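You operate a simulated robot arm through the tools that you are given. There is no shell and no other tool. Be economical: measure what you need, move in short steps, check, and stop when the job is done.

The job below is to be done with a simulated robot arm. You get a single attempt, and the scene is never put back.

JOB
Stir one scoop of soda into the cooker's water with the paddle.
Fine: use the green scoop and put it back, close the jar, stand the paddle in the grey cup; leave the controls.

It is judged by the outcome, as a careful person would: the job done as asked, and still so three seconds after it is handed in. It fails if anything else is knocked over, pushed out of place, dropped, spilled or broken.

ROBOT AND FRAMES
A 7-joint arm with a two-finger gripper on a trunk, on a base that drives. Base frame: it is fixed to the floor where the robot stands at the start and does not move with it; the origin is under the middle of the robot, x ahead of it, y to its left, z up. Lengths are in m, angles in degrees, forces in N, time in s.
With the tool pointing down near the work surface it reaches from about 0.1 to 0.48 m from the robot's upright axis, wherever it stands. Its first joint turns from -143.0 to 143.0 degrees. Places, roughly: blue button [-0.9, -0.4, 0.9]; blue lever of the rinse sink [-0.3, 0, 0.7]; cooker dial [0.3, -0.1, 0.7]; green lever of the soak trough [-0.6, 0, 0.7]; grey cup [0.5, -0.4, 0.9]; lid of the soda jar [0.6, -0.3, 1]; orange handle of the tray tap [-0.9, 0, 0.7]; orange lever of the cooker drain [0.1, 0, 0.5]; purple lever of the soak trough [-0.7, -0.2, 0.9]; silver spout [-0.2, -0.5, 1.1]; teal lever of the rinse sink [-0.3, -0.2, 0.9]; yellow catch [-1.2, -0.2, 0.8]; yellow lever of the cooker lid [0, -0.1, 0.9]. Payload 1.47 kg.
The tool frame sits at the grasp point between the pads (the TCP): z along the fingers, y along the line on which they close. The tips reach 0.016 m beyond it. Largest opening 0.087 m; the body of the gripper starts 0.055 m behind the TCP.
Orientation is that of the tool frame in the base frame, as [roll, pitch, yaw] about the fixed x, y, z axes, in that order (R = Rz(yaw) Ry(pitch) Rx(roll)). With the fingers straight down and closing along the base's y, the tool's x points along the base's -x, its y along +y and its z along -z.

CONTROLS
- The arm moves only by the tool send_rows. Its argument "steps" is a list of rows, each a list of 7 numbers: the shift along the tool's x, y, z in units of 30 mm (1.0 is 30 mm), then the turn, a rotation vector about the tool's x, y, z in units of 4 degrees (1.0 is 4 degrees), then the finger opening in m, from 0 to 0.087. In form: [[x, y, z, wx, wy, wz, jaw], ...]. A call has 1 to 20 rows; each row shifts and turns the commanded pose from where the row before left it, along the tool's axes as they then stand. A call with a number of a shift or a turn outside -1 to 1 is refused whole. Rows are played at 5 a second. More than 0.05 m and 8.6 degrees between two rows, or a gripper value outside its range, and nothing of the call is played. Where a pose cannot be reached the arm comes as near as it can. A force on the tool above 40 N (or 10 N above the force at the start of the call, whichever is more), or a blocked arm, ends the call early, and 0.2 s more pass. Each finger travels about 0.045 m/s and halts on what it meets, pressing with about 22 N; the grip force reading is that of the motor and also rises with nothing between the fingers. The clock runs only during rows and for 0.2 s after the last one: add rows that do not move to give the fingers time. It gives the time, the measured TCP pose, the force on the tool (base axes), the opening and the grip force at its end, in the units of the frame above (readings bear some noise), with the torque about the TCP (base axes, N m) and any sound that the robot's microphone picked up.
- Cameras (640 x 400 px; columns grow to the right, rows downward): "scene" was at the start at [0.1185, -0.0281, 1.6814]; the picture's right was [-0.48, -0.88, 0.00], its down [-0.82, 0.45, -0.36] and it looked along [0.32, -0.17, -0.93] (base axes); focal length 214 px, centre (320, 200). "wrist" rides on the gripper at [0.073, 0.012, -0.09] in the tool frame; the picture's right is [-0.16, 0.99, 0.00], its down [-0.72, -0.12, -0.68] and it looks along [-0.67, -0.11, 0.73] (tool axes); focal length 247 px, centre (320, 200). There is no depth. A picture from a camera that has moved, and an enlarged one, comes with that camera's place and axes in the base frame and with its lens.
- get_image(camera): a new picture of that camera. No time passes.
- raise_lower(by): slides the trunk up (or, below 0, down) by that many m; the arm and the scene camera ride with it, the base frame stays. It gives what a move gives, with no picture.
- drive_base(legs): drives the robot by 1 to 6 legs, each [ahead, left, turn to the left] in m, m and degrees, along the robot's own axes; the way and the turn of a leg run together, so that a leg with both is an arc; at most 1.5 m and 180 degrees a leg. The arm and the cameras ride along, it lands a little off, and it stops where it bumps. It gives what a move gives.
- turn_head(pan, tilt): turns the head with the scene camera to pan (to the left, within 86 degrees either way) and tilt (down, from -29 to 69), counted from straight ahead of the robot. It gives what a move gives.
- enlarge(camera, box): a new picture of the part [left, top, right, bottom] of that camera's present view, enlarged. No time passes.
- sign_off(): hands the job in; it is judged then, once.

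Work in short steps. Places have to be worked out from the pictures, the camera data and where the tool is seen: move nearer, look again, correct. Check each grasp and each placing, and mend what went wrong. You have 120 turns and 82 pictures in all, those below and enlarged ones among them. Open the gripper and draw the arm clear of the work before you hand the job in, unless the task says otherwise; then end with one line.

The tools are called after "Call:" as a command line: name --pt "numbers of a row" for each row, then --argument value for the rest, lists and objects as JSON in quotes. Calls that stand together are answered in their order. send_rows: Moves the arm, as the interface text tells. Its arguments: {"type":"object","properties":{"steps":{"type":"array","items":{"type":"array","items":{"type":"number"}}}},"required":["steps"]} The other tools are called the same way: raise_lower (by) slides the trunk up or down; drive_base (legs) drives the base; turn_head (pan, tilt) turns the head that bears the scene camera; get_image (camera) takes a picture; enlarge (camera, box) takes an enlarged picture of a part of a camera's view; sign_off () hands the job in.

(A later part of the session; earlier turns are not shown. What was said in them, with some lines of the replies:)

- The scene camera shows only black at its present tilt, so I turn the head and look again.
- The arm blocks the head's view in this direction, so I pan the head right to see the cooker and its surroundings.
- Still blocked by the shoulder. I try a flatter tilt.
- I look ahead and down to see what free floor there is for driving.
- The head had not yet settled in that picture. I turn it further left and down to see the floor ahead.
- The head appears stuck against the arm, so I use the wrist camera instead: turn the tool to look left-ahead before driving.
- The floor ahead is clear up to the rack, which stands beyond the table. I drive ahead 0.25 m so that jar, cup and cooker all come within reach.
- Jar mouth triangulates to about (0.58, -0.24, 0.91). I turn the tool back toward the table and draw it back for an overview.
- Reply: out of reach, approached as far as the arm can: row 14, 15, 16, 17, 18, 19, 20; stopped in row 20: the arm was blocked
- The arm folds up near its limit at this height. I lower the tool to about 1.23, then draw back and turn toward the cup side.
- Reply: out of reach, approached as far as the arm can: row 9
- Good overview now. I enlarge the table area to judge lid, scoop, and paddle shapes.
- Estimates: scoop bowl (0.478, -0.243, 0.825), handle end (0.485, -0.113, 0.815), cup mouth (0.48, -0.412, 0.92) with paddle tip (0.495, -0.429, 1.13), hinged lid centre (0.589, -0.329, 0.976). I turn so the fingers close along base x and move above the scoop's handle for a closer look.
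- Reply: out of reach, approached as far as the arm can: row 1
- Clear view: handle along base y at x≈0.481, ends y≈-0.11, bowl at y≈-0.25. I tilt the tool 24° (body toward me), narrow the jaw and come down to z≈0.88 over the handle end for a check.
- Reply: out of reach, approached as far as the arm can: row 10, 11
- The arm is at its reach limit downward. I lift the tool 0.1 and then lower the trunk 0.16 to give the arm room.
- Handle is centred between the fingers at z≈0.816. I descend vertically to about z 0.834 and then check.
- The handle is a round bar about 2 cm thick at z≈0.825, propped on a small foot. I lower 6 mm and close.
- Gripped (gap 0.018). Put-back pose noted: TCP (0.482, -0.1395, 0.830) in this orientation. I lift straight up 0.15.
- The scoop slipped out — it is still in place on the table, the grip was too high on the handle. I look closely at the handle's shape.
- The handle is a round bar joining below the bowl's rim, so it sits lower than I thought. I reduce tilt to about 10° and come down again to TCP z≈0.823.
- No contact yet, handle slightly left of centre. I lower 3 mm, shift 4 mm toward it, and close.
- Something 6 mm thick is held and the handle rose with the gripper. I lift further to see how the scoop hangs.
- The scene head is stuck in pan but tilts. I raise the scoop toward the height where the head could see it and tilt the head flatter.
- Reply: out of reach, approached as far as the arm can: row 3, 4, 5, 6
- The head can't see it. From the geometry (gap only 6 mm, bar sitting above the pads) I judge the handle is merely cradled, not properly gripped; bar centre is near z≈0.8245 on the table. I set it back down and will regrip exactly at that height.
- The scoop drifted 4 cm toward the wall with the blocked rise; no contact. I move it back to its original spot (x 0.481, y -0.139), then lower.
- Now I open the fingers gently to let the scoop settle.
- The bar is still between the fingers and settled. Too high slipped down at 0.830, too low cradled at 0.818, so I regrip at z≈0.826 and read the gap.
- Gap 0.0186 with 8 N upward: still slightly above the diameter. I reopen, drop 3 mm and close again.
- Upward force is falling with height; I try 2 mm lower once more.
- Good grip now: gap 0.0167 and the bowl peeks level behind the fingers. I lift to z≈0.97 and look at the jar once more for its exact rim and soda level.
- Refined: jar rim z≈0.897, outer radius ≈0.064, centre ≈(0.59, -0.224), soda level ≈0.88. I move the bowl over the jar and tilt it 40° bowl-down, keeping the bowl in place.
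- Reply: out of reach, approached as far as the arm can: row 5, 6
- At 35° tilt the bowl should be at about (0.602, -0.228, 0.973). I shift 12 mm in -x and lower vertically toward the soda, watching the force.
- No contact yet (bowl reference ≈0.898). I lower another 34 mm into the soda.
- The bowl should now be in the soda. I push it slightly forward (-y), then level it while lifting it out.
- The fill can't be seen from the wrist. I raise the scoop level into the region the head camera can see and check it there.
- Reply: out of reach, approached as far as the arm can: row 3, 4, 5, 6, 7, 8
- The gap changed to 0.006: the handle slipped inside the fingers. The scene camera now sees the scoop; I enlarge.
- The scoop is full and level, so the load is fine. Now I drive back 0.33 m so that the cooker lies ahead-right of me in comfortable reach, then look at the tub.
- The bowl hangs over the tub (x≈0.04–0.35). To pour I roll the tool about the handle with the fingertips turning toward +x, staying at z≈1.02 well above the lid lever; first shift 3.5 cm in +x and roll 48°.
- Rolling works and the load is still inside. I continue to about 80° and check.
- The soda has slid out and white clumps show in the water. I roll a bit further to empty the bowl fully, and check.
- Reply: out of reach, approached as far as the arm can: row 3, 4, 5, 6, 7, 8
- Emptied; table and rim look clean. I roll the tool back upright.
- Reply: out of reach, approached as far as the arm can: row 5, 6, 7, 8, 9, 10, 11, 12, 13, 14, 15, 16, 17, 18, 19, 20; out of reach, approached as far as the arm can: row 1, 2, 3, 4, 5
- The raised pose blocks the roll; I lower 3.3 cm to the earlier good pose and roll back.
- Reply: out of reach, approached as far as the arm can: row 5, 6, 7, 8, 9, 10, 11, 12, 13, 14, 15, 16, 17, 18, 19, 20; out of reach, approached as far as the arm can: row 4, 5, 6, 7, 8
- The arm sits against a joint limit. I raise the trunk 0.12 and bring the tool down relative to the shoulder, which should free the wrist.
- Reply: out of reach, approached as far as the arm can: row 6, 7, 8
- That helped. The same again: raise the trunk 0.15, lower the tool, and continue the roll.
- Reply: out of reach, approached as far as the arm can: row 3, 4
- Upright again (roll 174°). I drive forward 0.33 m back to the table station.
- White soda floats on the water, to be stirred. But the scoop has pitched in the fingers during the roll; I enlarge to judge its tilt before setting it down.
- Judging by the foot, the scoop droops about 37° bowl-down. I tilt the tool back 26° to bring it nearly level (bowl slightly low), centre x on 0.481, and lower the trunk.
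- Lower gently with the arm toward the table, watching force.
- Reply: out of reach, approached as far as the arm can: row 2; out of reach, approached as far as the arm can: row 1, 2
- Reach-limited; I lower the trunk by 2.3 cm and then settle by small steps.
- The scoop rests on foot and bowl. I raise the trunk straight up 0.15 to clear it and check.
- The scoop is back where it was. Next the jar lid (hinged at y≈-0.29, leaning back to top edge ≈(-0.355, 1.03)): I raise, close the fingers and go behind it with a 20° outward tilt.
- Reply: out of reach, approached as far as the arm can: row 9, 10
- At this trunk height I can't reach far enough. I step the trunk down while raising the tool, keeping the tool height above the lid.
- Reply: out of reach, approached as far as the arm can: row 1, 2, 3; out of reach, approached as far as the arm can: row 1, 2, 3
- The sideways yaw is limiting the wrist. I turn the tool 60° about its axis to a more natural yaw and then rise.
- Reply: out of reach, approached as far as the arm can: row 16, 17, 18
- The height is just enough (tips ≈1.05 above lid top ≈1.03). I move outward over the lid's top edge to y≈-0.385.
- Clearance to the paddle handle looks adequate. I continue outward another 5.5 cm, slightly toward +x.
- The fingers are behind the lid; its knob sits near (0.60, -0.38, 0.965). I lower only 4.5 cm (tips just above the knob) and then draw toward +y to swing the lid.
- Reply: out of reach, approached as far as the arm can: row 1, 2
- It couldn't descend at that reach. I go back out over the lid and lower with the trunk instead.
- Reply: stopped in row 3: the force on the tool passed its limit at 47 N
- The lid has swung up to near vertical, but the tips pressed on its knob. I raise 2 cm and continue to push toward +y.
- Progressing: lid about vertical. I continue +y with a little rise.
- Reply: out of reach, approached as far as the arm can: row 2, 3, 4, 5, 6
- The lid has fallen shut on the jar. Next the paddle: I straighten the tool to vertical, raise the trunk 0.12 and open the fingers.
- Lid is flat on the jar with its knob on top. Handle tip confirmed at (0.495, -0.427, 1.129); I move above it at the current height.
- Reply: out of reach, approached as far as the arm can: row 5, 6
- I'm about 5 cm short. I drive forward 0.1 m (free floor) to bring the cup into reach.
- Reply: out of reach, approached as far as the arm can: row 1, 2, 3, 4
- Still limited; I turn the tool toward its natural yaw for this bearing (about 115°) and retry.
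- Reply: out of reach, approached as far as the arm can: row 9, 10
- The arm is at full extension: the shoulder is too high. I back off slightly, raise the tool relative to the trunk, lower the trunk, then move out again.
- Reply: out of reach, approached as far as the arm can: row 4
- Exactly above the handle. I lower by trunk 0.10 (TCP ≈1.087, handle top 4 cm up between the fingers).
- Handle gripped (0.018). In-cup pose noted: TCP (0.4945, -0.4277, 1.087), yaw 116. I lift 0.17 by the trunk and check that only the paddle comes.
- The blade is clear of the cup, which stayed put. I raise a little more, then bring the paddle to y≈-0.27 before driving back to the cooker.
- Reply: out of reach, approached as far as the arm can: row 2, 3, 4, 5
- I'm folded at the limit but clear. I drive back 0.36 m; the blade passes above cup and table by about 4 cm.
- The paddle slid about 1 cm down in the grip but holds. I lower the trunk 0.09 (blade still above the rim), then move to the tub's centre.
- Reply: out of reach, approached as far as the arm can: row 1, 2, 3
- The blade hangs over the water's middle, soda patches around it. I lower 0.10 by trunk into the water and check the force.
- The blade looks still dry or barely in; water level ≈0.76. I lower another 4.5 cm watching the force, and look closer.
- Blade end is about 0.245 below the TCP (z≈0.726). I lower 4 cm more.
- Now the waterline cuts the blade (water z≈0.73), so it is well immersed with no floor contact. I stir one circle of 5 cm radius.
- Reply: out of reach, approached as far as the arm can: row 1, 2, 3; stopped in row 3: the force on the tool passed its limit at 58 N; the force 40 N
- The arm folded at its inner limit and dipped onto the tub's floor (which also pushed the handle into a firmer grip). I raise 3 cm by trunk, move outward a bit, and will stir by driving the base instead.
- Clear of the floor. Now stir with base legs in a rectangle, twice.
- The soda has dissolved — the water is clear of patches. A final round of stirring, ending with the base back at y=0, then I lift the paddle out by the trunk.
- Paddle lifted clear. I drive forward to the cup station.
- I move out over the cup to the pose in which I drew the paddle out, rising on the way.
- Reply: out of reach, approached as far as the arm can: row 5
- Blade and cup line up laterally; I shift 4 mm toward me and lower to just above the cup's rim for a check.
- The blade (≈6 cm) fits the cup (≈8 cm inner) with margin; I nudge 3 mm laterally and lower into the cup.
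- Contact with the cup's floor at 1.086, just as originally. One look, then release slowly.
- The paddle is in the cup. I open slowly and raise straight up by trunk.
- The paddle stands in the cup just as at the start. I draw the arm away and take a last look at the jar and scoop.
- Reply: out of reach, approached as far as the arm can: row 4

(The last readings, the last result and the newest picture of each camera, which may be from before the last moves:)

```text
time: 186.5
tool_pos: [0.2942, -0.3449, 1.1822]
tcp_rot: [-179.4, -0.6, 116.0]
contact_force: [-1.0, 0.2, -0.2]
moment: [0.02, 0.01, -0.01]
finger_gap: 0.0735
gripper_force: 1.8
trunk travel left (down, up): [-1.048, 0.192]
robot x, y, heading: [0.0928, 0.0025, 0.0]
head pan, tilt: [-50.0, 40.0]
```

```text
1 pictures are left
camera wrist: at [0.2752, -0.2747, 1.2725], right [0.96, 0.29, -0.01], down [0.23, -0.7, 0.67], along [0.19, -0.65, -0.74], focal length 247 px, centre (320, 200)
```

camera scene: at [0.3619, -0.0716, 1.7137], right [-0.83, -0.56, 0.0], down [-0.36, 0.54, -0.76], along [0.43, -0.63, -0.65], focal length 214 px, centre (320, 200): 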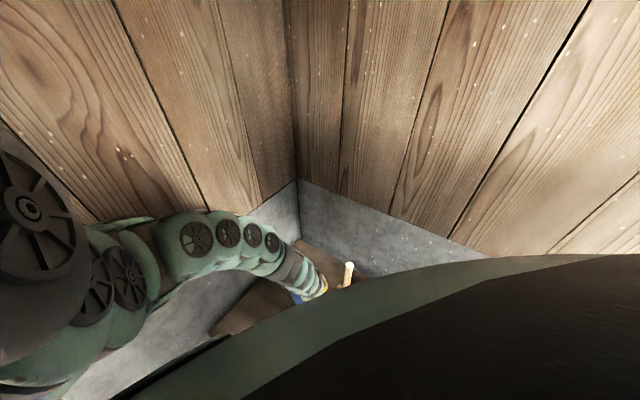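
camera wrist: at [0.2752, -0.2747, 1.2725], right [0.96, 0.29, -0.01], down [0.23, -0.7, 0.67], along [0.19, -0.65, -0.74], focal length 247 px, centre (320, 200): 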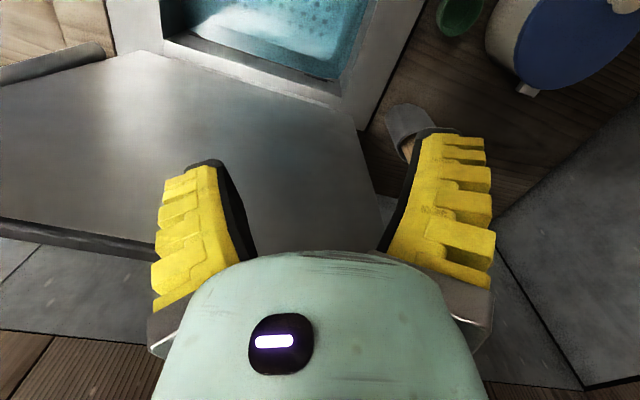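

One last overall look with the scene camera.

Call:
enlarge --camera "scene" --box '[160, 160, 420, 330]'

```text
2.35 times, centred on (290, 245) of scene
camera zoom: at [0.21, -0.0693, 1.7202], right [-0.83, -0.56, 0.0], down [-0.36, 0.53, -0.76], along [0.43, -0.63, -0.65], focal length 505 px, centre (391, 94)
```

zoom: 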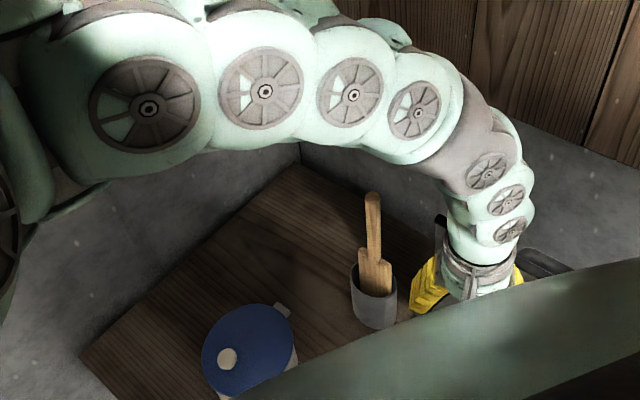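

The jar is closed, the paddle stands in the grey cup, the scoop is back, and the gripper is open and clear of everything. I hand in.

Call:
sign_off

```text
The job is handed in.
```

One full green scoop of soda is stirred into the cooker's water and dissolved. The scoop is back in its place, the jar is closed, and the paddle stands in the grey cup. I touched none of the controls; while stirring, the paddle was once pressed hard onto the tub floor, with no damage seen.
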